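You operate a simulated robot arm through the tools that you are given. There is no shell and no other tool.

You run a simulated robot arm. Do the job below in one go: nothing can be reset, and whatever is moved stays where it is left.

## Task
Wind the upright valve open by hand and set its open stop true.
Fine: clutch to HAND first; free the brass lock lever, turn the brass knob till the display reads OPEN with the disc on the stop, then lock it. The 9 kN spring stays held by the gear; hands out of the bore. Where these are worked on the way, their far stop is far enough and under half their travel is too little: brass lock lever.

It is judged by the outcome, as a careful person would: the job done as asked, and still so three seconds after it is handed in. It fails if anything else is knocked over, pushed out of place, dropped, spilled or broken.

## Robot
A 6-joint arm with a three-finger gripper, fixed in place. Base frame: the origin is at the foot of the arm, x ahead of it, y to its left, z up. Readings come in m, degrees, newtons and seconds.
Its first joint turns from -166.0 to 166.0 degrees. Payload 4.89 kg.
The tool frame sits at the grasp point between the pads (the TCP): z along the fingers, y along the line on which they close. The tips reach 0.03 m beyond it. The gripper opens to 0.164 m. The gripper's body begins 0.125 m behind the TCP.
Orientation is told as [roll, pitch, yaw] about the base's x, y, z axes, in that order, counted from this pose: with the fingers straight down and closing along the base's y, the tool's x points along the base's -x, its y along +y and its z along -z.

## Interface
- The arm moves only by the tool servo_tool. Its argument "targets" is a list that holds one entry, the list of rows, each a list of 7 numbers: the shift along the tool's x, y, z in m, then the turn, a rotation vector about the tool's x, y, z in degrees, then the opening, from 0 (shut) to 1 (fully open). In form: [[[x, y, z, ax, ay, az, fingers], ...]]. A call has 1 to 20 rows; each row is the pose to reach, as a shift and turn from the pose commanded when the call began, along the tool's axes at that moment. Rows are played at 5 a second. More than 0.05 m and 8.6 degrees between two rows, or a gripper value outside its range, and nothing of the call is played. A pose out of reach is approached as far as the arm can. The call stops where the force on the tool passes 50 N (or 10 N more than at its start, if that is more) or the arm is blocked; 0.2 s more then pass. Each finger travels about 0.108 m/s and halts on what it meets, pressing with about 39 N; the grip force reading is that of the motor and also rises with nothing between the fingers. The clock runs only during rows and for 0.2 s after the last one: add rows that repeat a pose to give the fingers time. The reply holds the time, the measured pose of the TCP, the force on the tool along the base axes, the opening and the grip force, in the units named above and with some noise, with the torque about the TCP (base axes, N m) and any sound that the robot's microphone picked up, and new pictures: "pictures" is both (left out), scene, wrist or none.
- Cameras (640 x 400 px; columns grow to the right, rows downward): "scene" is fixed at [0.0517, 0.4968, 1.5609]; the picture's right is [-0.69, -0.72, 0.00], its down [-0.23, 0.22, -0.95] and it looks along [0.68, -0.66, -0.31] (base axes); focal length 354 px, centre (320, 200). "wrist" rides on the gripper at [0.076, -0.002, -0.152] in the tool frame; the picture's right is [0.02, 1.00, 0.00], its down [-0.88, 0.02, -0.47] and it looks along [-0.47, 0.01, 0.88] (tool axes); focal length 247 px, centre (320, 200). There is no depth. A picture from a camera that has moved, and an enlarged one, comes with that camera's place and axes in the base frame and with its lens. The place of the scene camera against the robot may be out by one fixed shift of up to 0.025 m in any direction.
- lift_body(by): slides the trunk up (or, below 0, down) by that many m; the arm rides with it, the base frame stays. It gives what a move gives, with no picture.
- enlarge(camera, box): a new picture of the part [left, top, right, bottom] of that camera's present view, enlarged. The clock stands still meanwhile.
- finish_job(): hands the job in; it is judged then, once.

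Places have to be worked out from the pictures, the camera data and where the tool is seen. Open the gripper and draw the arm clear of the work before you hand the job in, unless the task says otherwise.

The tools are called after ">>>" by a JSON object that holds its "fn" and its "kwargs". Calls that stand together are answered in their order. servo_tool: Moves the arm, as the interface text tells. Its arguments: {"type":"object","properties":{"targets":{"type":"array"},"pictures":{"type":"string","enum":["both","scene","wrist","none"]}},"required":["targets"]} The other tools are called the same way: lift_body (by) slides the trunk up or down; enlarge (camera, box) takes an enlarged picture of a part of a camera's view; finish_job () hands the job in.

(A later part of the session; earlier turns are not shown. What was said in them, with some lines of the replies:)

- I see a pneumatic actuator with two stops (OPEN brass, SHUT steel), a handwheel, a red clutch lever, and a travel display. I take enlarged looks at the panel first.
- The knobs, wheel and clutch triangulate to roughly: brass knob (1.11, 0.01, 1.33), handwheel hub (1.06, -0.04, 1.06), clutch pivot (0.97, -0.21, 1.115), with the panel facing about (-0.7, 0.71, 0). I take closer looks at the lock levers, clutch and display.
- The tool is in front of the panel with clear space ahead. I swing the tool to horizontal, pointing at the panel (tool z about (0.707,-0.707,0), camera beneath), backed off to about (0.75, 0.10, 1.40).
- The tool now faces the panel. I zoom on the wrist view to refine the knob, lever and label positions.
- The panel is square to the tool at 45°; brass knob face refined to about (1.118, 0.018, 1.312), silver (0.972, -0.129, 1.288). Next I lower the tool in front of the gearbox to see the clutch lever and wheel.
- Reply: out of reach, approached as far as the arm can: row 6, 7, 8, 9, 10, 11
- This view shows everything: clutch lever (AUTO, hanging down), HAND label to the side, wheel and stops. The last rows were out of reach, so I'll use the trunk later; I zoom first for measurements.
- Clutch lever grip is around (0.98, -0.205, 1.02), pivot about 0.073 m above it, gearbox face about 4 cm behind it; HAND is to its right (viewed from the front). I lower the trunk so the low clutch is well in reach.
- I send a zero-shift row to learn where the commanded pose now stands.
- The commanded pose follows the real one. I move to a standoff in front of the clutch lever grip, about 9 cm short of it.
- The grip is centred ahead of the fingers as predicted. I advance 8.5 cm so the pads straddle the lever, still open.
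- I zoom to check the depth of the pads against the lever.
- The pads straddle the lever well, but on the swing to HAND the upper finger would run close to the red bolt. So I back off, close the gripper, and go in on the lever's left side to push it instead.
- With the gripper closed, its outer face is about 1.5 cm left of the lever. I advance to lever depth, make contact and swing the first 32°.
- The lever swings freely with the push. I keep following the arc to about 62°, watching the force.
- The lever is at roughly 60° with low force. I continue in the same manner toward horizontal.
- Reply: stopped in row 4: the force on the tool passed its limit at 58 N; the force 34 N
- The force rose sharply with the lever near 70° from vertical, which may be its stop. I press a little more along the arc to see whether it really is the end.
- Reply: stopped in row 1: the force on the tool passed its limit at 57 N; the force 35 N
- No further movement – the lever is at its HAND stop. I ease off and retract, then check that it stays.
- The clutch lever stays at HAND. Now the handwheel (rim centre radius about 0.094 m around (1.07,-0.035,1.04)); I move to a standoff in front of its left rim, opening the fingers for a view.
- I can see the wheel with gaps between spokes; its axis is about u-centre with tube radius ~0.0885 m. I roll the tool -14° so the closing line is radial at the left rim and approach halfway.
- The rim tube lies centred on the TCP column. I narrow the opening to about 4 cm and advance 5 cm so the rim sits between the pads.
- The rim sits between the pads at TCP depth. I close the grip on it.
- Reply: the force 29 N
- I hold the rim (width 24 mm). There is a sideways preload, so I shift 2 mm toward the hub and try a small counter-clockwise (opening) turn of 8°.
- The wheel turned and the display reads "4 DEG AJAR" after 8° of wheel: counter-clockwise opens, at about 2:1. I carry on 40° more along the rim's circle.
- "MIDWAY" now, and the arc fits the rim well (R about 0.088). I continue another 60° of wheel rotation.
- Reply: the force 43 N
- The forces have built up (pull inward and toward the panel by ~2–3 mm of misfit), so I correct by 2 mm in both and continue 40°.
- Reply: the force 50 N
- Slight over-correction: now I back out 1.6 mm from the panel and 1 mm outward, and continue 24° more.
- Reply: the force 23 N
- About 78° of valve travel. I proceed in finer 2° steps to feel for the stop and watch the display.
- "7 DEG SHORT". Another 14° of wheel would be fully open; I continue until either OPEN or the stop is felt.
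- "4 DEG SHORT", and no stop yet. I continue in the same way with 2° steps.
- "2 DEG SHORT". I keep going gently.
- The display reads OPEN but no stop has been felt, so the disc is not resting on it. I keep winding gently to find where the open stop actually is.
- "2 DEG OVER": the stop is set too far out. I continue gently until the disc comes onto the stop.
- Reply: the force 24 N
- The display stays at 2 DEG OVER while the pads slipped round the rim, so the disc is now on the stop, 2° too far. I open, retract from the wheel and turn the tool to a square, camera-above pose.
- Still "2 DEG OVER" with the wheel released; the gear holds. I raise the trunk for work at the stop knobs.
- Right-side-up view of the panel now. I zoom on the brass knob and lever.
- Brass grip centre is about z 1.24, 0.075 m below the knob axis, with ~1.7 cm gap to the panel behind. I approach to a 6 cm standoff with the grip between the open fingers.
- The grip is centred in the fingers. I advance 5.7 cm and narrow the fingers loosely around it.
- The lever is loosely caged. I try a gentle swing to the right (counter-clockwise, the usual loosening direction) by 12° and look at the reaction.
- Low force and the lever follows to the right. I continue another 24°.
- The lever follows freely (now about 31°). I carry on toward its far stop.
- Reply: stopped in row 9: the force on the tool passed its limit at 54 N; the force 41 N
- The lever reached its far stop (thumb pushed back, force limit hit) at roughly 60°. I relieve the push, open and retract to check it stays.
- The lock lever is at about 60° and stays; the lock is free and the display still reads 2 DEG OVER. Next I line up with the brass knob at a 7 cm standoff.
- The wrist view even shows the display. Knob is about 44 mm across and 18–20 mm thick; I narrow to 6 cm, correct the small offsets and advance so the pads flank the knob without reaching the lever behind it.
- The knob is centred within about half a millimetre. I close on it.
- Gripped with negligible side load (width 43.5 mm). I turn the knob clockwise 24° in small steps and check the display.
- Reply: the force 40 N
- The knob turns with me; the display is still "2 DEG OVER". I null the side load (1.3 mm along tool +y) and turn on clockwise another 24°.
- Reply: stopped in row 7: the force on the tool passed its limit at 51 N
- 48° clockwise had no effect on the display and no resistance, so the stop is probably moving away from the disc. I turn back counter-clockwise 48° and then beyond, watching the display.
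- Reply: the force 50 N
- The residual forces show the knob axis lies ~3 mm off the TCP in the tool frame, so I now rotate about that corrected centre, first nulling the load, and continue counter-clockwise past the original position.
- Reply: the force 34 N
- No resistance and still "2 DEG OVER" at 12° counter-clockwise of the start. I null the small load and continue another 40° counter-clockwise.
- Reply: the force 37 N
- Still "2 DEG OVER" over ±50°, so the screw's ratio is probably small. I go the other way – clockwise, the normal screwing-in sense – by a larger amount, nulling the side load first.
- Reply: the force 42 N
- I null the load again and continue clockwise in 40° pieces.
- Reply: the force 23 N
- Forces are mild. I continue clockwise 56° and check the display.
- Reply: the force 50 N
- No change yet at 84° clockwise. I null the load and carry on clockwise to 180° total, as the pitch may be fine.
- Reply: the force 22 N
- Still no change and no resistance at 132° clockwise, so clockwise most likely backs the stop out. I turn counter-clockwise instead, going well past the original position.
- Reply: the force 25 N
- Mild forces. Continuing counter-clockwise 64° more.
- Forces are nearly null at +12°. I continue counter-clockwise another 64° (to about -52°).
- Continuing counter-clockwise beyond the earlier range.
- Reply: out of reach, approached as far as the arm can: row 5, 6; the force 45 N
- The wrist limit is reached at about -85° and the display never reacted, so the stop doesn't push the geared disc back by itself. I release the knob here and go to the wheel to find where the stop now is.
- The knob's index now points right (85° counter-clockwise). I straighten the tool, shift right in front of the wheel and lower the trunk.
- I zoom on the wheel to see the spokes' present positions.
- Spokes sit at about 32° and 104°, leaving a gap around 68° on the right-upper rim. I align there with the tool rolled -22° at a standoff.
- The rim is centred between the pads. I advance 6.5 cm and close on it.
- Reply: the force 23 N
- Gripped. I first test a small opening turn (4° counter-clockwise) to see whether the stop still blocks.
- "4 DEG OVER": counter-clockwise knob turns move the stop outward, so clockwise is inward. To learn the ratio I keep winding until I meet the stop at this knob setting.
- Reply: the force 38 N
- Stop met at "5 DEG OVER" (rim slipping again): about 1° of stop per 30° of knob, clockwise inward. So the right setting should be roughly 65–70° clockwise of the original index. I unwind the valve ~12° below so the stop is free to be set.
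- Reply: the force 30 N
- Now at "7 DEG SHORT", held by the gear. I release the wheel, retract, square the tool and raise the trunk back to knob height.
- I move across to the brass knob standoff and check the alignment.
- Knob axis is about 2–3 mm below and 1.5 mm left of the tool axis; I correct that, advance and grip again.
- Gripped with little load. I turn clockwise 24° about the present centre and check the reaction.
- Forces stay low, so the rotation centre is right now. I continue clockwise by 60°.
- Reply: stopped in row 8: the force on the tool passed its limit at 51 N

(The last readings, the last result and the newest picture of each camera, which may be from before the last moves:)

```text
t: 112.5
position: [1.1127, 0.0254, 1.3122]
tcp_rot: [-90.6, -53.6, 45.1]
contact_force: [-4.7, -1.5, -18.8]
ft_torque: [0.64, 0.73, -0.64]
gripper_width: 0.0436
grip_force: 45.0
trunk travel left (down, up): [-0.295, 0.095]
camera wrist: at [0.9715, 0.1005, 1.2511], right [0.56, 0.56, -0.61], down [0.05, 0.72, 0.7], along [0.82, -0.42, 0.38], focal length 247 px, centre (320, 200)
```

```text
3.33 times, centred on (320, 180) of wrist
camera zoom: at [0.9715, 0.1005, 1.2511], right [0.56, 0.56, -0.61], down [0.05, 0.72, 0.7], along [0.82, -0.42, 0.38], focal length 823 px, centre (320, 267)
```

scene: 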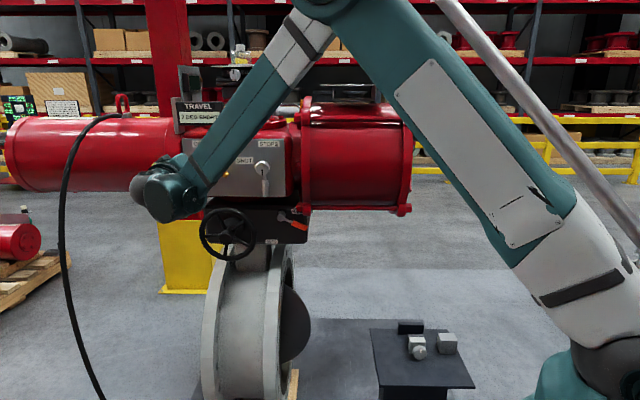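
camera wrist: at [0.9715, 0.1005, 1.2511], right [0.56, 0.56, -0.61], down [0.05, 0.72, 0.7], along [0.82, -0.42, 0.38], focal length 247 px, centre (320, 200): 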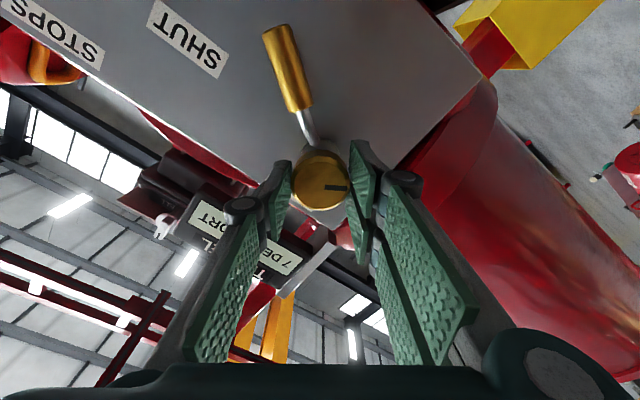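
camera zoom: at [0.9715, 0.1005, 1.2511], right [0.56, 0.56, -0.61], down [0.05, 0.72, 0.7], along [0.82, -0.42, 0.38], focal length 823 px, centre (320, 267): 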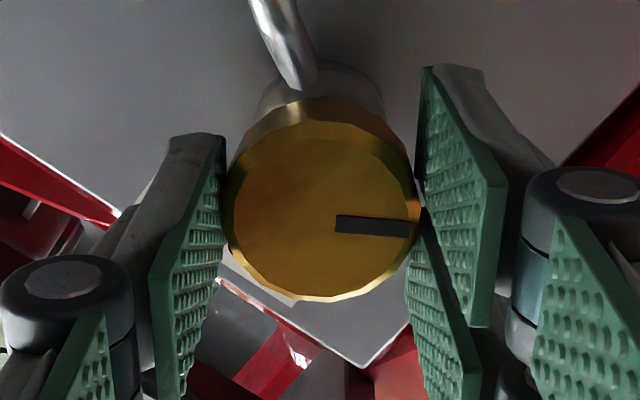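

The knob is now about 59° clockwise of its original index. I release, back off and turn the tool back upright.

>>> {"fn": "servo_tool", "kwargs": {"targets": [[[0, 0, 0, 0, 0, 0, 0.3], [0, 0, 0, 0, 0, 0, 0.31], [0, 0, -0.04, 0, 0, 0, 0.31], [0, 0, -0.08, 0, 0, -8, 0.31], [0, 0, -0.12, 0, 0, -16, 0.31], [0, 0, -0.12, 0, 0, -24.5, 0.31], [0, 0, -0.12, 0, 0, -33, 0.31], [0, 0, -0.12, 0, 0, -41.5, 0.31], [0, 0, -0.12, 0, 0, -50, 0.31], [0, 0, -0.12, 0, 0, -58.5, 0.31], [0, 0, -0.12, 0, 0, -67, 0.31], [0, 0, -0.12, 0, 0, -75.5, 0.31], [0, 0, -0.12, 0, 0, -84, 0.31], [0, 0, -0.12, 0, 0, -92.5, 0.31], [0, 0, -0.12, 0, 0, -101, 0.31], [0, 0, -0.12, 0, 0, -109.5, 0.31], [0, 0, -0.12, 0, 0, -118, 0.31], [0, 0, -0.12, 0, 0, -126.5, 0.31], [0, 0, -0.12, 0, 0, -135, 0.31], [0, 0, -0.12, 0, 0, -143.6, 0.31]]], "pictures": "wrist"}}

>>> {"fn": "enlarge", "kwargs": {"camera": "wrist", "box": [200, 60, 440, 210]}}

```text
t: 116.7
position: [1.0274, 0.1123, 1.3116]
tcp_rot: [147.3, 89.6, -77.9]
contact_force: [-0.4, 0.6, -0.1]
ft_torque: [0.0, -0.02, 0.01]
gripper_width: 0.0508
grip_force: 0.0
trunk travel left (down, up): [-0.295, 0.095]
camera wrist: at [0.9205, 0.2209, 1.3884], right [-0.71, -0.7, 0.02], down [-0.35, 0.32, -0.88], along [0.61, -0.63, -0.47], focal length 247 px, centre (320, 200)
```

wrist: 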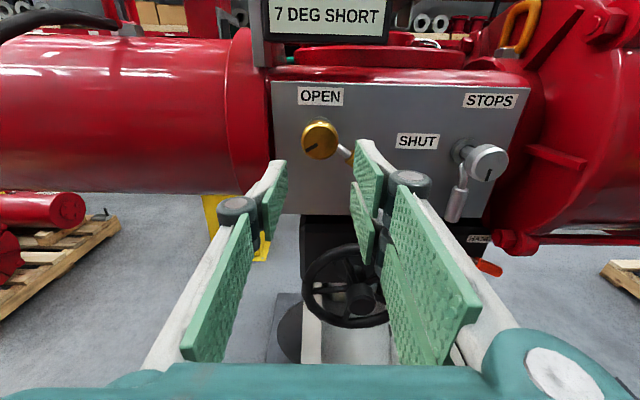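

```text
2.67 times, centred on (320, 135) of wrist
camera zoom: at [0.9205, 0.2209, 1.3884], right [-0.71, -0.7, 0.02], down [-0.35, 0.32, -0.88], along [0.61, -0.63, -0.47], focal length 659 px, centre (320, 373)
```

zoom: 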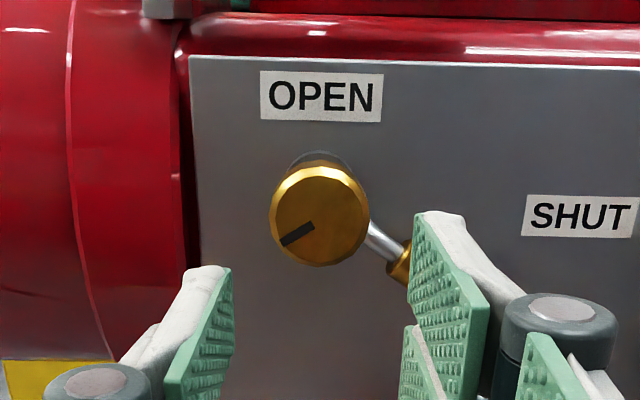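

The index now points lower-left as intended. I move back over to the wheel: sideways, then trunk down.

>>> {"fn": "servo_tool", "kwargs": {"targets": [[[0, 0.04, 0, 0, 0, 0, 0.26], [0, 0.08, 0, 0, 0, 0, 0.26], [0, 0.12, 0, 0, 0, 0, 0.26], [0, 0.16, 0, 0, 0, 0, 0.26], [0, 0.165, 0, 0, 0, 0, 0.26]]], "pictures": "none"}}

>>> {"fn": "lift_body", "kwargs": {"by": -0.17}}

>>> {"fn": "servo_tool", "kwargs": {"targets": [[[-0.02, 0, 0, 0, 0, -2, 0.26], [-0.04, 0, 0, 0, 0, -4, 0.26], [-0.06, 0, 0.02, 0, 0, -6, 0.26], [-0.083, 0, 0.04, 0, 0, -8, 0.26], [-0.083, 0, 0.07, 0, 0, -8, 0.26], [-0.083, 0, 0.1, 0, 0, -8, 0.26], [-0.083, 0, 0.1, 0, 0, -8, 0.26]]], "pictures": "wrist"}}

>>> {"fn": "enlarge", "kwargs": {"camera": "wrist", "box": [200, 80, 440, 230]}}

```text
t: 117.9
position: [0.9099, -0.0087, 1.3132]
tcp_rot: [170.4, 89.7, -54.7]
contact_force: [-0.6, 0.0, 0.5]
ft_torque: [0.02, 0.05, 0.05]
gripper_width: 0.0426
grip_force: 0.0
trunk travel left (down, up): [-0.295, 0.095]
```

```text
t: 119.8
position: [0.9082, -0.0075, 1.1428]
tcp_rot: [167.2, 89.7, -58.0]
contact_force: [0.5, -0.3, 0.5]
ft_torque: [0.0, 0.03, -0.02]
gripper_width: 0.0426
grip_force: 0.1
trunk travel left (down, up): [-0.125, 0.265]
```

```text
t: 121.4
position: [0.9803, -0.0786, 1.0594]
tcp_rot: [92.1, 81.9, -133.0]
contact_force: [0.1, 0.7, 0.7]
ft_torque: [0.02, 0.0, -0.03]
gripper_width: 0.0425
grip_force: 0.1
trunk travel left (down, up): [-0.125, 0.265]
camera wrist: at [0.8818, 0.039, 1.1342], right [-0.7, -0.7, 0.16], down [-0.43, 0.23, -0.87], along [0.57, -0.68, -0.46], focal length 247 px, centre (320, 200)
```

wrist: 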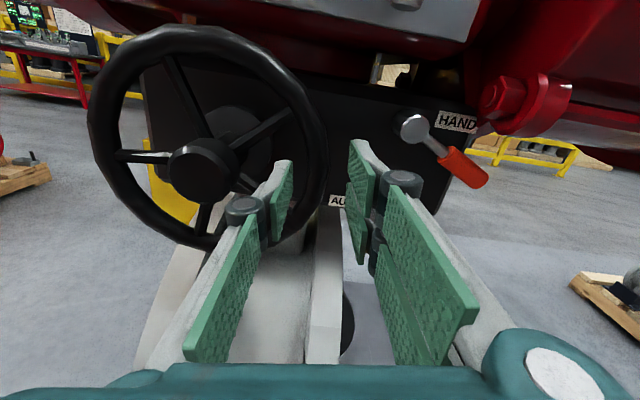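

```text
2.67 times, centred on (320, 155) of wrist
camera zoom: at [0.8818, 0.039, 1.1342], right [-0.7, -0.7, 0.16], down [-0.43, 0.23, -0.87], along [0.57, -0.68, -0.46], focal length 659 px, centre (320, 320)
```

zoom: 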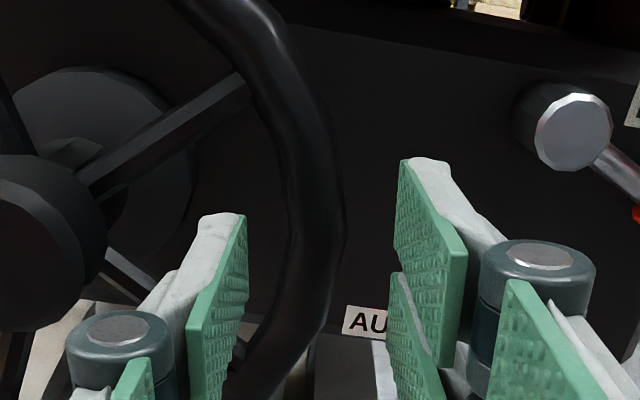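

The rim is nearly centred between the pads. I advance, close and wind open in small steps from 7° short.

>>> {"fn": "servo_tool", "kwargs": {"targets": [[[0, -0.002, 0.03, 0, 0, 0, 0.26], [0, -0.0025, 0.045, 0, 0, 0, 0.26], [0, -0.0025, 0.058, 0, 0, 0, 0.26], [0, -0.0025, 0.058, 0, 0, 0, 0.26], [0, -0.0025, 0.058, 0, 0, 0, 0.12], [0, -0.0025, 0.058, 0, 0, 0, 0.0], [0, -0.0025, 0.058, 0, 0, 0, 0.0]]], "pictures": "wrist"}}

>>> {"fn": "enlarge", "kwargs": {"camera": "wrist", "box": [200, 80, 440, 230]}}

```text
t: 123.0
position: [1.0242, -0.1173, 1.0575]
tcp_rot: [91.8, 81.9, -133.2]
contact_force: [11.6, 2.9, -5.0]
ft_torque: [-0.4, 0.34, 0.04]
gripper_width: 0.023
grip_force: 44.9
trunk travel left (down, up): [-0.125, 0.265]
camera wrist: at [0.9253, -0.0004, 1.1337], right [-0.7, -0.7, 0.16], down [-0.43, 0.23, -0.87], along [0.57, -0.68, -0.46], focal length 247 px, centre (320, 200)
```

wrist: 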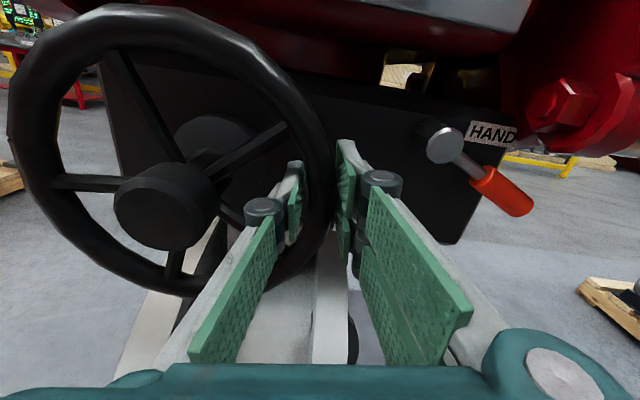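

```text
2.67 times, centred on (320, 155) of wrist
camera zoom: at [0.9253, -0.0004, 1.1337], right [-0.7, -0.7, 0.16], down [-0.43, 0.23, -0.87], along [0.57, -0.68, -0.46], focal length 659 px, centre (320, 320)
```

zoom: 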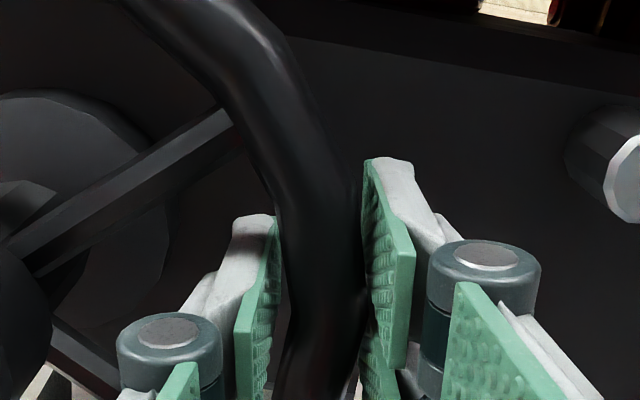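

Gripped. I wind open 10° of wheel, then check.

>>> {"fn": "servo_tool", "kwargs": {"targets": [[[0.0031, -0.0001, 0, 0, 0, -2, 0], [0.0062, -0.0002, 0, 0, 0, -4, 0], [0.0093, -0.0005, 0, 0, 0, -6, 0], [0.0123, -0.0009, 0, 0, 0, -8, 0], [0.0154, -0.0013, 0, 0, 0, -10, 0], [0.0154, -0.0013, 0, 0, 0, -10, 0]]], "pictures": "both"}}

>>> {"fn": "enlarge", "kwargs": {"camera": "scene", "box": [160, 80, 240, 130]}}

>>> {"fn": "enlarge", "kwargs": {"camera": "wrist", "box": [200, 80, 440, 230]}}

```text
t: 124.4
position: [1.0275, -0.1146, 1.0731]
tcp_rot: [90.8, 71.9, -134.4]
contact_force: [28.2, 2.6, -13.5]
ft_torque: [-0.21, 0.53, -0.1]
gripper_width: 0.0233
grip_force: 44.7
trunk travel left (down, up): [-0.125, 0.265]
camera wrist: at [0.9368, 0.0111, 1.1457], right [-0.67, -0.66, 0.33], down [-0.54, 0.13, -0.83], along [0.51, -0.74, -0.44], focal length 247 px, centre (320, 200)
```

scene: 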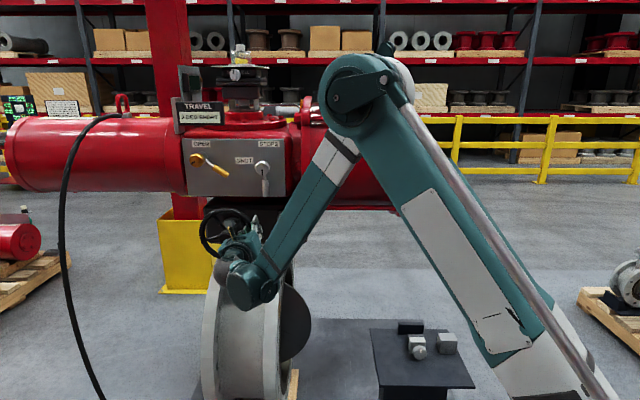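
wrist: 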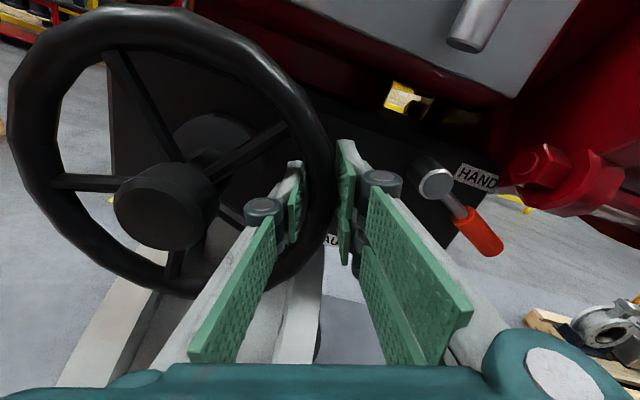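

```text
8.00 times, centred on (200, 105) of scene
camera zoom: at [0.0517, 0.4968, 1.5609], right [-0.69, -0.72, 0.0], down [-0.23, 0.22, -0.95], along [0.68, -0.66, -0.31], focal length 2830 px, centre (1280, 960)
```

zoom: 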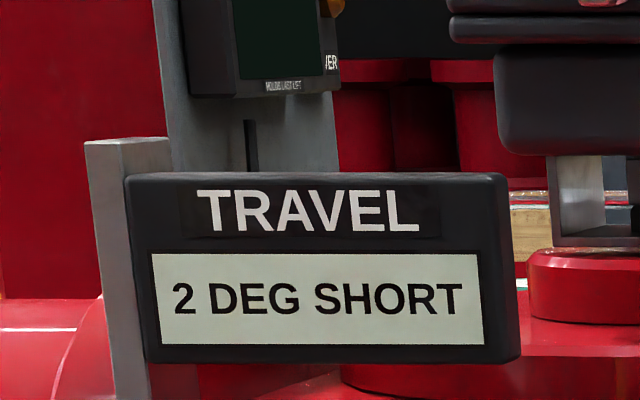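

```text
2.67 times, centred on (320, 155) of wrist
camera zoom: at [0.9368, 0.0111, 1.1457], right [-0.67, -0.66, 0.33], down [-0.54, 0.13, -0.83], along [0.51, -0.74, -0.44], focal length 659 px, centre (320, 320)
```

zoom: 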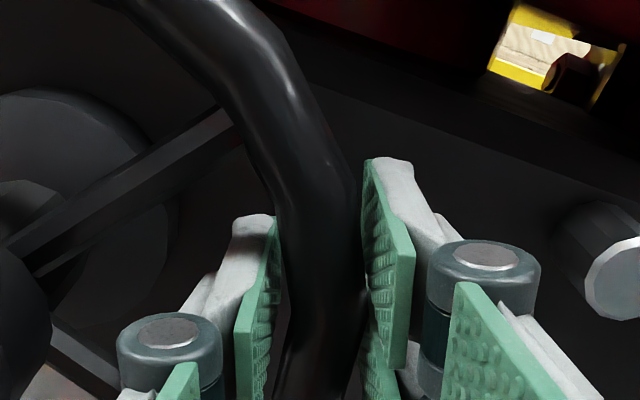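

"2 DEG SHORT", no slip so far. I continue 4° (to nominal 90°) in 1° steps.

>>> {"fn": "servo_tool", "kwargs": {"targets": [[[0.0015, 0, -0.0003, 0, 0, -1, 0], [0.0031, -0.0001, -0.0003, 0, 0, -2, 0], [0.0046, -0.0001, -0.0003, 0, 0, -3, 0], [0.0062, -0.0002, -0.0003, 0, 0, -4, 0], [0.0062, -0.0002, -0.0003, 0, 0, -4, 0]]], "pictures": "both"}}

>>> {"fn": "enlarge", "kwargs": {"camera": "scene", "box": [160, 80, 240, 130]}}

>>> {"fn": "enlarge", "kwargs": {"camera": "wrist", "box": [200, 80, 440, 230]}}

```text
t: 125.6
position: [1.0296, -0.1144, 1.0778]
tcp_rot: [90.4, 67.8, -134.7]
contact_force: [11.4, 10.2, -34.9]
ft_torque: [-0.13, 0.19, -0.06]
gripper_width: 0.0231
grip_force: 44.7
trunk travel left (down, up): [-0.125, 0.265]
camera wrist: at [0.9418, 0.0159, 1.1494], right [-0.65, -0.65, 0.4], down [-0.58, 0.09, -0.81], along [0.49, -0.76, -0.43], focal length 247 px, centre (320, 200)
```

scene: 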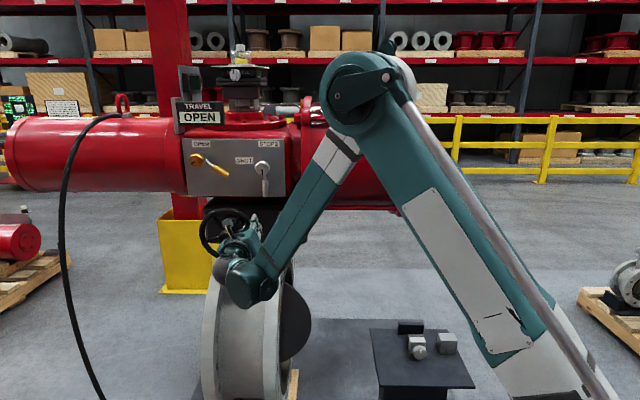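
wrist: 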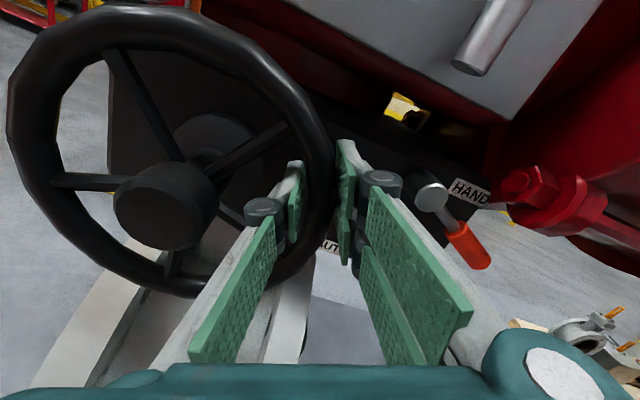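

```text
8.00 times, centred on (200, 105) of scene
camera zoom: at [0.0517, 0.4968, 1.5609], right [-0.69, -0.72, 0.0], down [-0.23, 0.22, -0.95], along [0.68, -0.66, -0.31], focal length 2830 px, centre (1280, 960)
```

zoom: 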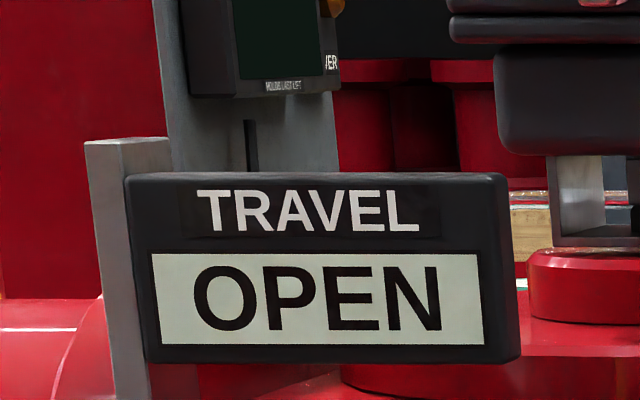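

```text
2.67 times, centred on (320, 155) of wrist
camera zoom: at [0.9418, 0.0159, 1.1494], right [-0.65, -0.65, 0.4], down [-0.58, 0.09, -0.81], along [0.49, -0.76, -0.43], focal length 659 px, centre (320, 320)
```

zoom: 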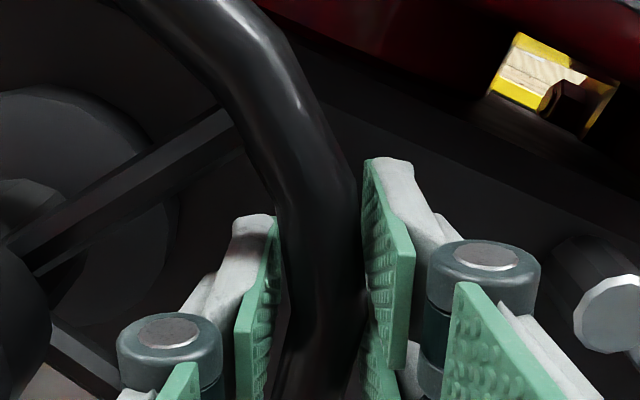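

OPEN, and the resistance has risen (about 35 N along the rim). I push 3° more to confirm the disc is truly on the stop and the display holds.

>>> {"fn": "servo_tool", "kwargs": {"targets": [[[0.0015, 0, 0, 0, 0, -1, 0], [0.0031, -0.0001, 0, 0, 0, -2, 0], [0.0046, -0.0001, 0, 0, 0, -3, 0], [0.0046, -0.0001, 0, 0, 0, -3, 0]]], "pictures": "both"}}

>>> {"fn": "enlarge", "kwargs": {"camera": "scene", "box": [160, 80, 240, 130]}}

>>> {"fn": "enlarge", "kwargs": {"camera": "wrist", "box": [200, 80, 440, 230]}}

```text
t: 126.1
position: [1.0287, -0.1129, 1.0796]
tcp_rot: [90.2, 66.7, -135.1]
contact_force: [13.4, 0.6, -27.1]
ft_torque: [0.01, 0.06, -0.09]
gripper_width: 0.0232
grip_force: 44.9
trunk travel left (down, up): [-0.125, 0.265]
stopped in row 2: the force on the tool passed its limit at 51 N (the readings are from after the stop); the commanded pose is now the measured one
camera wrist: at [0.9432, 0.017, 1.1498], right [-0.65, -0.64, 0.42], down [-0.59, 0.08, -0.8], along [0.48, -0.76, -0.43], focal length 247 px, centre (320, 200)
```

scene: 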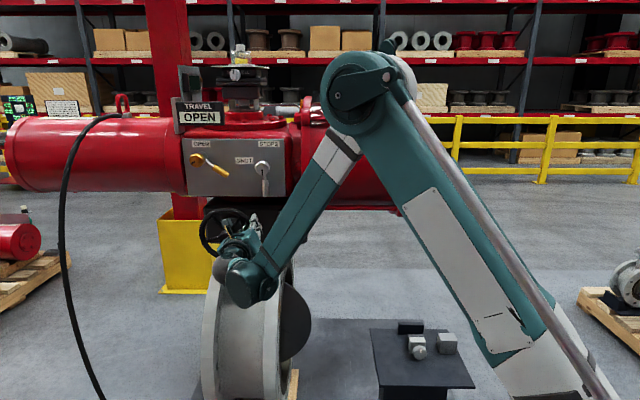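
wrist: 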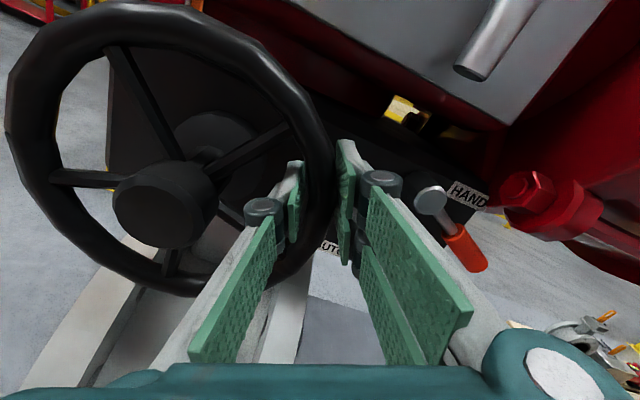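

```text
8.00 times, centred on (200, 105) of scene
camera zoom: at [0.0517, 0.4968, 1.5609], right [-0.69, -0.72, 0.0], down [-0.23, 0.22, -0.95], along [0.68, -0.66, -0.31], focal length 2830 px, centre (1280, 960)
```

zoom: 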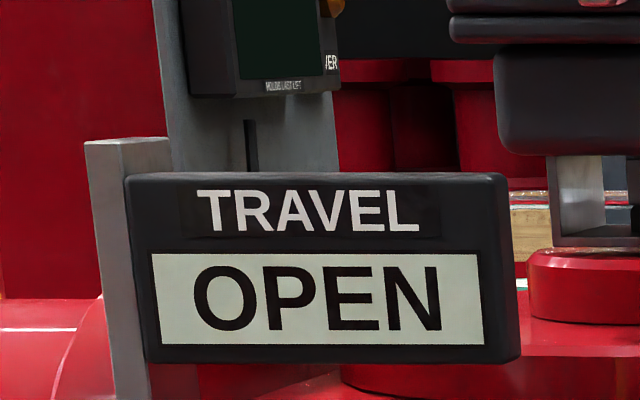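

```text
2.67 times, centred on (320, 155) of wrist
camera zoom: at [0.9432, 0.017, 1.1498], right [-0.65, -0.64, 0.42], down [-0.59, 0.08, -0.8], along [0.48, -0.76, -0.43], focal length 659 px, centre (320, 320)
```

zoom: 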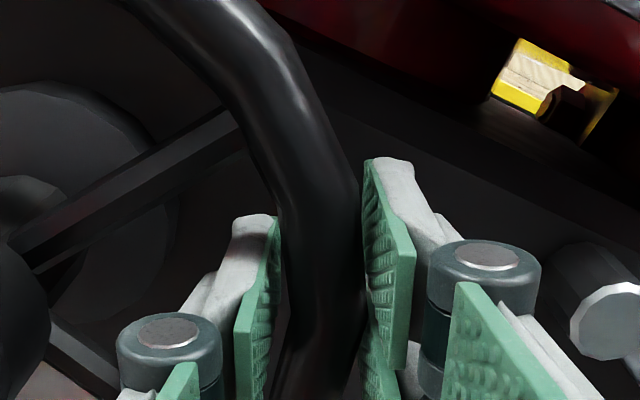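

Blocked at the force limit with the display steady on OPEN: the disc is on the stop. I release the wheel without moving it, retract, and check the reading.

>>> {"fn": "servo_tool", "kwargs": {"targets": [[[0, 0, 0, 0, 0, 0, 0.12], [0, 0, 0, 0, 0, 0, 0.26], [0, 0, 0, 0, 0, 0, 0.26], [0, 0, -0.03, 0, 0, 0, 0.26], [0, 0, -0.07, 0, 0, 0, 0.26], [0, 0, -0.11, 0, 0, 0, 0.26], [0, 0, -0.15, 0, 0, 8, 0.3], [0, 0, -0.15, 0, 0, 16, 0.35], [0, 0, -0.15, 0, 0, 23.3, 0.4], [0, 0, -0.15, 0, 0, 23.3, 0.4]]], "pictures": "both"}}

>>> {"fn": "enlarge", "kwargs": {"camera": "scene", "box": [160, 80, 320, 180]}}

```text
t: 128.3
position: [0.9216, -0.0075, 1.0809]
tcp_rot: [-170.6, 89.9, -35.9]
contact_force: [-1.0, -0.5, -0.1]
ft_torque: [-0.01, -0.02, 0.03]
gripper_width: 0.0655
grip_force: 0.1
trunk travel left (down, up): [-0.125, 0.265]
camera wrist: at [0.8138, 0.1017, 1.1578], right [-0.71, -0.7, 0.02], down [-0.34, 0.32, -0.88], along [0.61, -0.63, -0.47], focal length 247 px, centre (320, 200)
```

scene: 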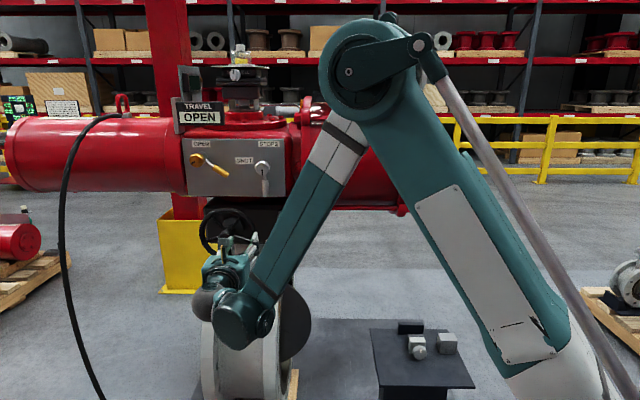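
wrist: 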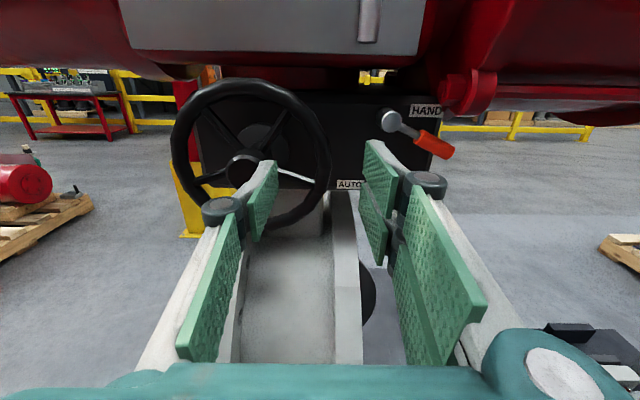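

```text
4.00 times, centred on (240, 130) of scene
camera zoom: at [0.0517, 0.4968, 1.5609], right [-0.69, -0.72, 0.0], down [-0.23, 0.22, -0.95], along [0.68, -0.66, -0.31], focal length 1415 px, centre (640, 480)
```

zoom: 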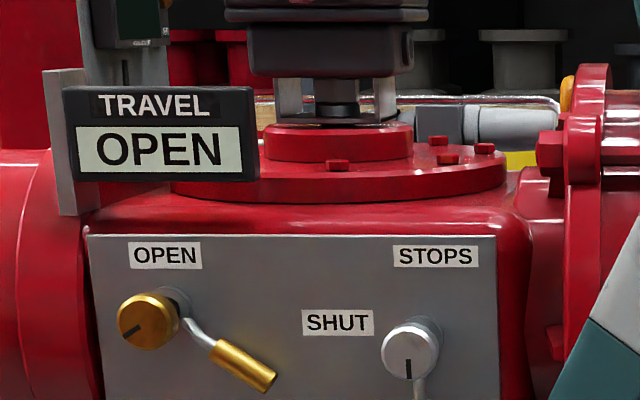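

Still OPEN after release, clutch still on HAND. Now I lock it: raise the trunk and line up with the brass lever (about 52° off vertical) with the tool rolled to match.

>>> {"fn": "lift_body", "kwargs": {"by": 0.17}}

>>> {"fn": "servo_tool", "kwargs": {"targets": [[[0.003, -0.016, 0, 0, 0, -7.5, 0.4], [0.005, -0.032, 0, 0, 0, -15, 0.4], [0.007, -0.048, 0, 0, 0, -22.5, 0.4], [0.009, -0.064, 0.01, 0, 0, -30, 0.4], [0.011, -0.08, 0.02, 0, 0, -37.5, 0.4], [0.0135, -0.0972, 0.03, 0, 0, -45, 0.4], [0.0135, -0.0972, 0.043, 0, 0, -52.5, 0.4], [0.0135, -0.0972, 0.043, 0, 0, -52.5, 0.4]]], "pictures": "wrist"}}

>>> {"fn": "enlarge", "kwargs": {"camera": "wrist", "box": [224, 80, 416, 200]}}

```text
t: 130.2
position: [0.9209, -0.0076, 1.2503]
tcp_rot: [169.5, 89.8, -55.6]
contact_force: [0.1, 0.8, 0.5]
ft_torque: [-0.01, 0.04, 0.02]
gripper_width: 0.0654
grip_force: 0.0
trunk travel left (down, up): [-0.295, 0.095]
```

```text
t: 132.0
position: [1.0186, 0.0308, 1.2633]
tcp_rot: [90.3, 37.4, -135.1]
contact_force: [0.7, -0.2, -0.3]
ft_torque: [-0.02, -0.03, 0.0]
gripper_width: 0.0655
grip_force: 0.0
trunk travel left (down, up): [-0.295, 0.095]
camera wrist: at [0.9557, 0.1822, 1.3091], right [-0.42, -0.41, 0.81], down [-0.84, -0.17, -0.52], along [0.35, -0.9, -0.28], focal length 247 px, centre (320, 200)
```

wrist: 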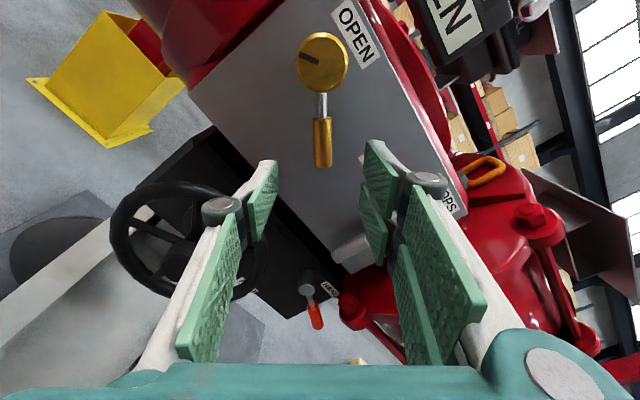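

```text
3.33 times, centred on (320, 140) of wrist
camera zoom: at [0.9557, 0.1822, 1.3091], right [-0.42, -0.41, 0.81], down [-0.84, -0.17, -0.52], along [0.35, -0.9, -0.28], focal length 823 px, centre (320, 400)
```

zoom: 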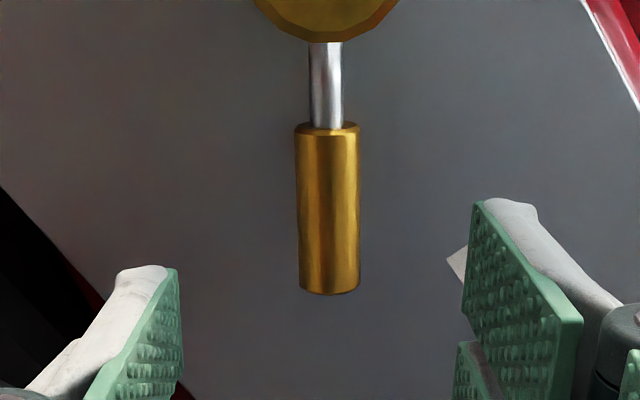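

The lever is straight in front of the fingers. I advance 10.4 cm and narrow loosely around its grip.

>>> {"fn": "servo_tool", "kwargs": {"targets": [[[0, 0.001, 0.03, 0, 0, 0, 0.4], [0, 0.002, 0.06, 0, 0, 0, 0.4], [0, 0.002, 0.085, 0, 0, 0, 0.4], [0, 0.002, 0.104, 0, 0, 0, 0.4], [0, 0.002, 0.104, 0, 0, 0, 0.25], [0, 0.002, 0.104, 0, 0, 0, 0.22], [0, 0.002, 0.104, 0, 0, 0, 0.22]]], "pictures": "wrist"}}

>>> {"fn": "enlarge", "kwargs": {"camera": "wrist", "box": [224, 100, 416, 220]}}

```text
t: 133.6
position: [1.0925, -0.0438, 1.2656]
tcp_rot: [90.4, 37.5, -135.0]
contact_force: [1.0, 0.9, 0.4]
ft_torque: [-0.03, 0.02, 0.0]
gripper_width: 0.036
grip_force: 0.1
trunk travel left (down, up): [-0.295, 0.095]
camera wrist: at [1.0289, 0.1079, 1.311], right [-0.42, -0.41, 0.81], down [-0.84, -0.17, -0.52], along [0.35, -0.9, -0.28], focal length 247 px, centre (320, 200)
```

wrist: 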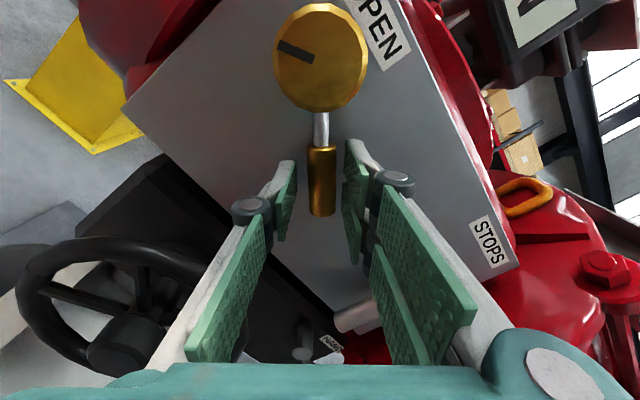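

```text
3.33 times, centred on (320, 160) of wrist
camera zoom: at [1.0289, 0.1079, 1.311], right [-0.42, -0.41, 0.81], down [-0.84, -0.17, -0.52], along [0.35, -0.9, -0.28], focal length 823 px, centre (320, 333)
```

zoom: 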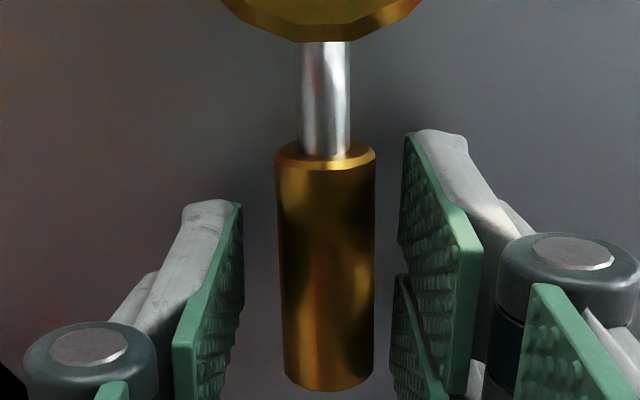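

The lever is caged. I swing it clockwise back down by 48° and look.

>>> {"fn": "servo_tool", "kwargs": {"targets": [[[0.0002, -0.0055, 0, 0, 0, 4, 0.22], [0.0008, -0.011, 0, 0, 0, 8, 0.22], [0.0017, -0.0164, 0, 0, 0, 12, 0.22], [0.0031, -0.0218, 0, 0, 0, 16, 0.22], [0.0048, -0.027, 0, 0, 0, 20, 0.22], [0.0068, -0.0321, 0, 0, 0, 24, 0.22], [0.0092, -0.0371, 0, 0, 0, 28, 0.22], [0.012, -0.0419, 0, 0, 0, 32, 0.22], [0.0151, -0.0464, 0, 0, 0, 36, 0.22], [0.0185, -0.0508, 0, 0, 0, 40, 0.22], [0.0222, -0.0549, 0, 0, 0, 44, 0.22], [0.0261, -0.0587, 0, 0, 0, 48, 0.22]]], "pictures": "wrist"}}

>>> {"fn": "enlarge", "kwargs": {"camera": "wrist", "box": [224, 60, 416, 180]}}

```text
t: 136.2
position: [1.1324, -0.0041, 1.2367]
tcp_rot: [92.9, 85.6, -132.3]
contact_force: [-0.4, -0.1, -0.4]
ft_torque: [-0.01, -0.02, 0.01]
gripper_width: 0.0366
grip_force: 0.0
trunk travel left (down, up): [-0.295, 0.095]
camera wrist: at [1.0296, 0.11, 1.3126], right [-0.71, -0.7, 0.1], down [-0.39, 0.27, -0.88], along [0.59, -0.66, -0.47], focal length 247 px, centre (320, 200)
```

wrist: 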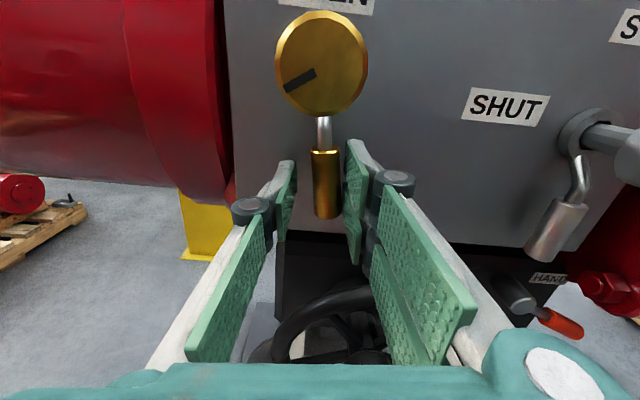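

```text
3.33 times, centred on (320, 120) of wrist
camera zoom: at [1.0296, 0.11, 1.3126], right [-0.71, -0.7, 0.1], down [-0.39, 0.27, -0.88], along [0.59, -0.66, -0.47], focal length 823 px, centre (320, 467)
```

zoom: 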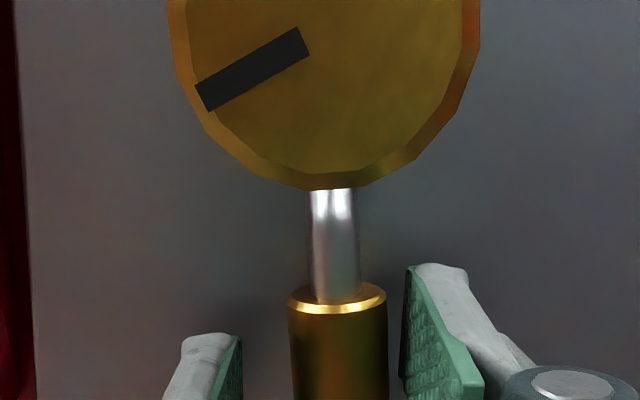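

The lever follows. I continue in 2° steps until it seats against its locked stop.

>>> {"fn": "servo_tool", "kwargs": {"targets": [[[0, -0.0028, 0, 0, 0, 2, 0.22], [0.0002, -0.0055, 0, 0, 0, 4, 0.22], [0.0004, -0.0083, 0, 0, 0, 6, 0.22], [0.0008, -0.011, 0, 0, 0, 8, 0.22], [0.0012, -0.0137, 0, 0, 0, 10, 0.22], [0.0017, -0.0164, 0, 0, 0, 12, 0.22], [0.0023, -0.0191, 0, 0, 0, 14, 0.22], [0.0031, -0.0218, 0, 0, 0, 16, 0.22], [0.0039, -0.0244, 0, 0, 0, 18, 0.22]]], "pictures": "wrist"}}

>>> {"fn": "enlarge", "kwargs": {"camera": "wrist", "box": [224, 60, 416, 180]}}

```text
t: 138.3
position: [1.1452, 0.0064, 1.2389]
tcp_rot: [-91.2, 76.5, 43.2]
contact_force: [-32.6, -19.3, -1.5]
ft_torque: [-0.7, 0.9, -0.83]
gripper_width: 0.0504
grip_force: 17.6
trunk travel left (down, up): [-0.295, 0.095]
stopped in row 9: the force on the tool passed its limit at 51 N (the readings are from after the stop); the commanded pose is now the measured one
camera wrist: at [1.0262, 0.1036, 1.3138], right [-0.7, -0.68, -0.21], down [-0.19, 0.47, -0.86], along [0.69, -0.56, -0.46], focal length 247 px, centre (320, 200)
```

wrist: 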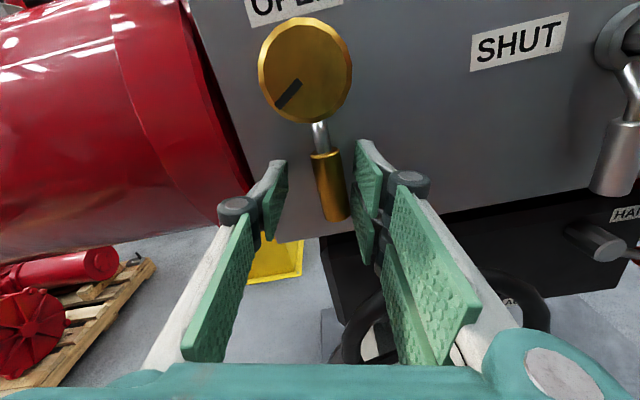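

```text
3.33 times, centred on (320, 120) of wrist
camera zoom: at [1.0262, 0.1036, 1.3138], right [-0.7, -0.68, -0.21], down [-0.19, 0.47, -0.86], along [0.69, -0.56, -0.46], focal length 823 px, centre (320, 467)
```

zoom: 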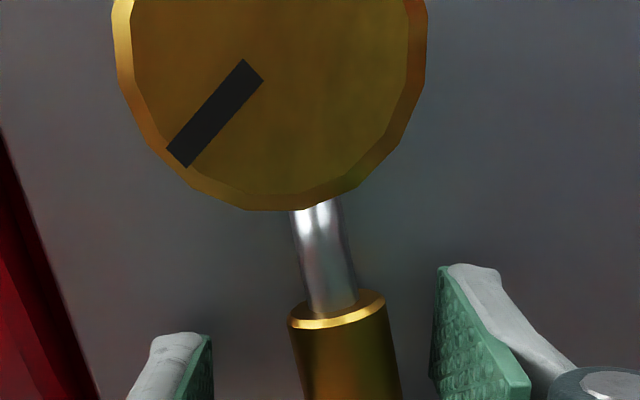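

The lever is seated on its locked stop (finger forced open, 51 N). I ease off, open and retract straight out.

>>> {"fn": "servo_tool", "kwargs": {"targets": [[[0, 0.005, 0, 0, 0, 0, 0.35], [0, 0.006, 0, 0, 0, 0, 0.4], [0, 0.006, -0.03, 0, 0, 0, 0.4], [0, 0.006, -0.06, 0, 0, 0, 0.4], [0, 0.006, -0.1, 0, 0, 0, 0.4], [0, 0.006, -0.14, 0, 0, -6, 0.4], [0, 0.006, -0.18, 0, 0, -13.5, 0.4], [0, 0.006, -0.2, 0, 0, -13.5, 0.4], [0, 0.006, -0.2, 0, 0, -13.5, 0.4]]], "pictures": "both"}}

>>> {"fn": "enlarge", "kwargs": {"camera": "wrist", "box": [240, 50, 400, 150]}}

>>> {"fn": "enlarge", "kwargs": {"camera": "scene", "box": [160, 80, 320, 180]}}

```text
t: 140.3
position: [1.002, 0.1476, 1.2366]
tcp_rot: [156.1, 89.8, -69.4]
contact_force: [0.3, 1.0, -0.1]
ft_torque: [0.03, 0.03, -0.06]
gripper_width: 0.0657
grip_force: 0.1
trunk travel left (down, up): [-0.295, 0.095]
camera wrist: at [0.8959, 0.2585, 1.3128], right [-0.71, -0.7, 0.02], down [-0.34, 0.32, -0.88], along [0.61, -0.64, -0.47], focal length 247 px, centre (320, 200)
```

scene: 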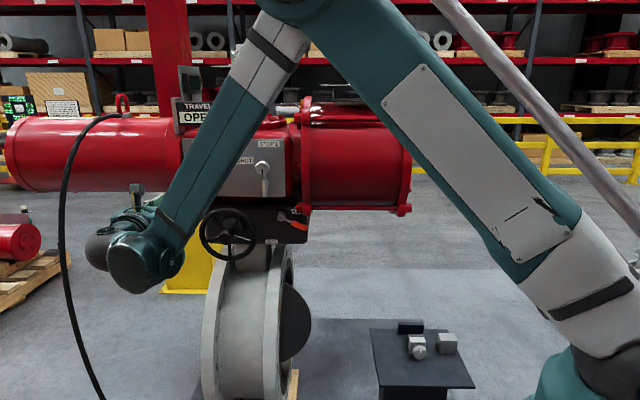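
wrist: 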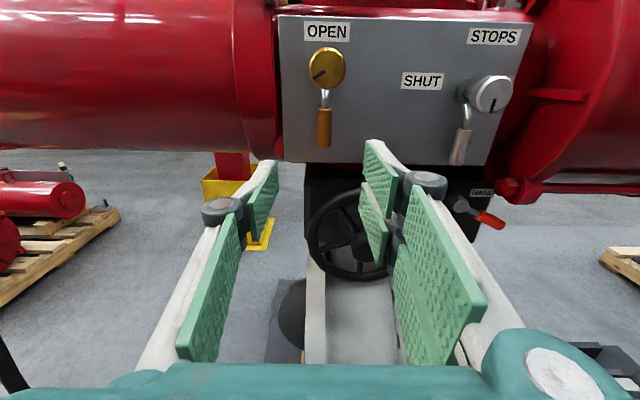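

```text
4.00 times, centred on (320, 100) of wrist
camera zoom: at [0.8959, 0.2585, 1.3128], right [-0.71, -0.7, 0.02], down [-0.34, 0.32, -0.88], along [0.61, -0.64, -0.47], focal length 988 px, centre (320, 600)
```

zoom: 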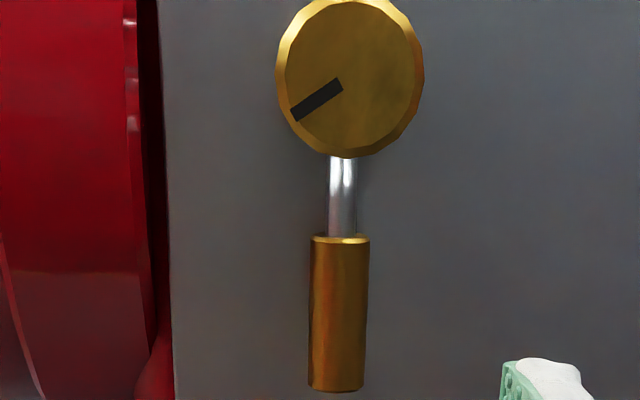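

```text
4.00 times, centred on (240, 130) of scene
camera zoom: at [0.0517, 0.4968, 1.5609], right [-0.69, -0.72, 0.0], down [-0.23, 0.22, -0.95], along [0.68, -0.66, -0.31], focal length 1415 px, centre (640, 480)
```

zoom: 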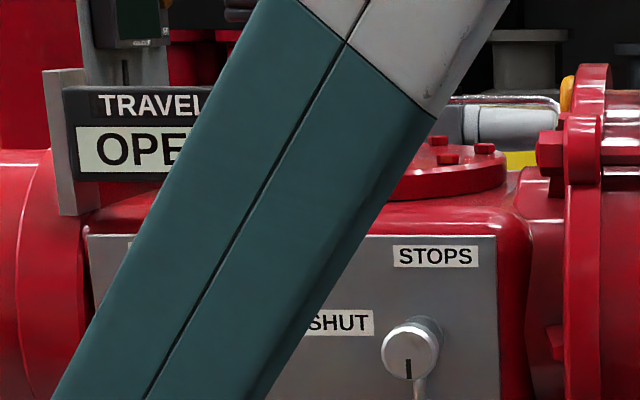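

The lever hangs down in its locked place and the display still reads OPEN. I draw the arm further clear and take a last look at everything.

>>> {"fn": "servo_tool", "kwargs": {"targets": [[[0, 0, -0.04, 0, 0, 0, 0.5], [0, 0.02, -0.08, 0, 0, 0, 0.6], [0, 0.05, -0.11, 0, 0, 0, 0.6], [0, 0.08, -0.13, 0, 0, 0, 0.6], [0, 0.12, -0.15, 0, 0, 0, 0.6], [0, 0.16, -0.15, 0, 0, 0, 0.6], [0, 0.2, -0.15, 0, 0, 0, 0.6], [0, 0.2, -0.15, 0, 0, 0, 0.6]]], "pictures": "both"}}

>>> {"fn": "enlarge", "kwargs": {"camera": "scene", "box": [160, 80, 320, 180]}}

>>> {"fn": "enlarge", "kwargs": {"camera": "scene", "box": [180, 180, 340, 280]}}

>>> {"fn": "enlarge", "kwargs": {"camera": "wrist", "box": [160, 40, 480, 240]}}

```text
t: 142.1
position: [0.7555, 0.1149, 1.2354]
tcp_rot: [165.4, 89.8, -60.2]
contact_force: [-0.3, -0.3, 0.3]
ft_torque: [0.03, 0.06, 0.1]
gripper_width: 0.0987
grip_force: 0.1
trunk travel left (down, up): [-0.295, 0.095]
camera wrist: at [0.6482, 0.224, 1.3127], right [-0.71, -0.7, 0.02], down [-0.34, 0.32, -0.88], along [0.61, -0.64, -0.47], focal length 247 px, centre (320, 200)
```

scene: 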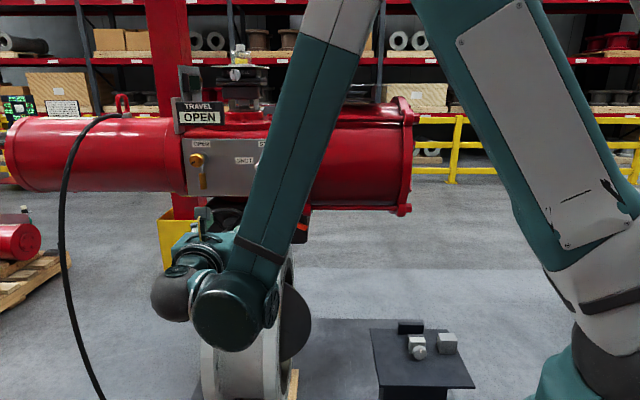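
wrist: 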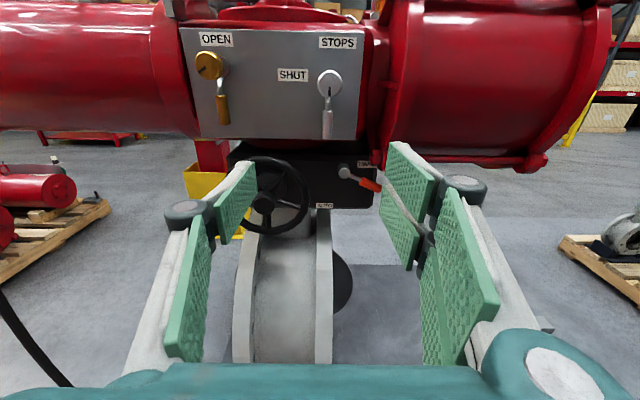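

```text
4.00 times, centred on (240, 130) of scene
camera zoom: at [0.0517, 0.4968, 1.5609], right [-0.69, -0.72, 0.0], down [-0.23, 0.22, -0.95], along [0.68, -0.66, -0.31], focal length 1415 px, centre (640, 480)
```

zoom: 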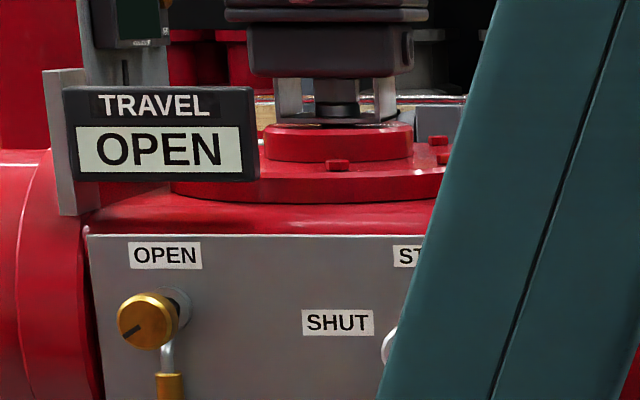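

```text
4.00 times, centred on (260, 230) of scene
camera zoom: at [0.0517, 0.4968, 1.5609], right [-0.69, -0.72, 0.0], down [-0.23, 0.22, -0.95], along [0.68, -0.66, -0.31], focal length 1415 px, centre (560, 80)
```

zoom: 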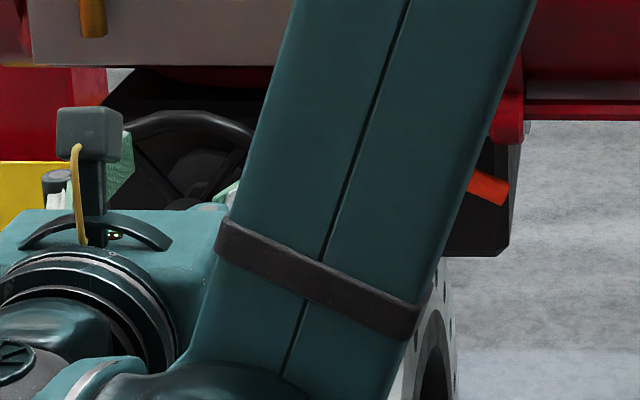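

```text
2.00 times, centred on (320, 140) of wrist
camera zoom: at [0.6482, 0.224, 1.3127], right [-0.71, -0.7, 0.02], down [-0.34, 0.32, -0.88], along [0.61, -0.64, -0.47], focal length 494 px, centre (320, 320)
```

zoom: 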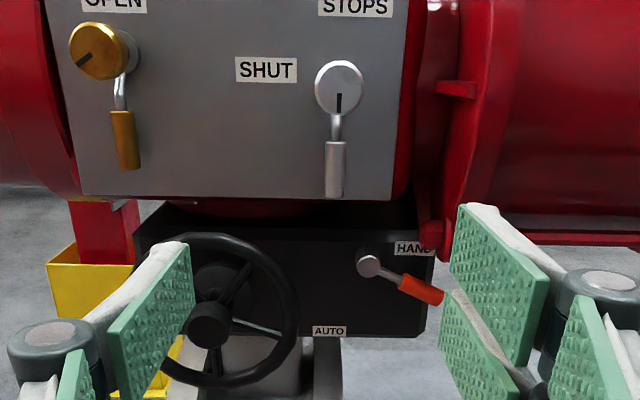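

The display reads OPEN with the disc on its stop. The brass lever is locked down, the clutch is on HAND, and the silver SHUT stop hasn't been touched. The gripper is open about 30 cm clear of the work, so I hand the job in.

>>> {"fn": "finish_job", "kwargs": {}}

```text
The job is handed in.
```

The valve is wound open by hand, with the disc on the open stop and the display reading OPEN. The job is handed in, but no verdict came back.

- **Clutch:** I moved it to HAND first and left it there, so the gear still holds the spring.
- **Open stop:** it was about 2° too far out, and the display read "2 DEG OVER" with the disc on it. I freed the brass lever to its far stop and ended with the knob about 59° clockwise of where it started.
- **Trial turns:** before that I turned the knob both ways to learn which way moved the stop. At one point the disc was wound to about 5° over.
- **Check:** I backed the valve off to 7° short and wound it open again. It came hard against the stop with the display on OPEN, and OPEN held after I let go of the wheel.
- **Lock:** I swung the brass lever back until it seated at its locked stop. The display still read OPEN afterwards.

I did not touch the silver SHUT stop or go near the bore. The arm is clear of the work with the gripper open. The display only reads whole degrees, so I put the stop within about half a degree of true.
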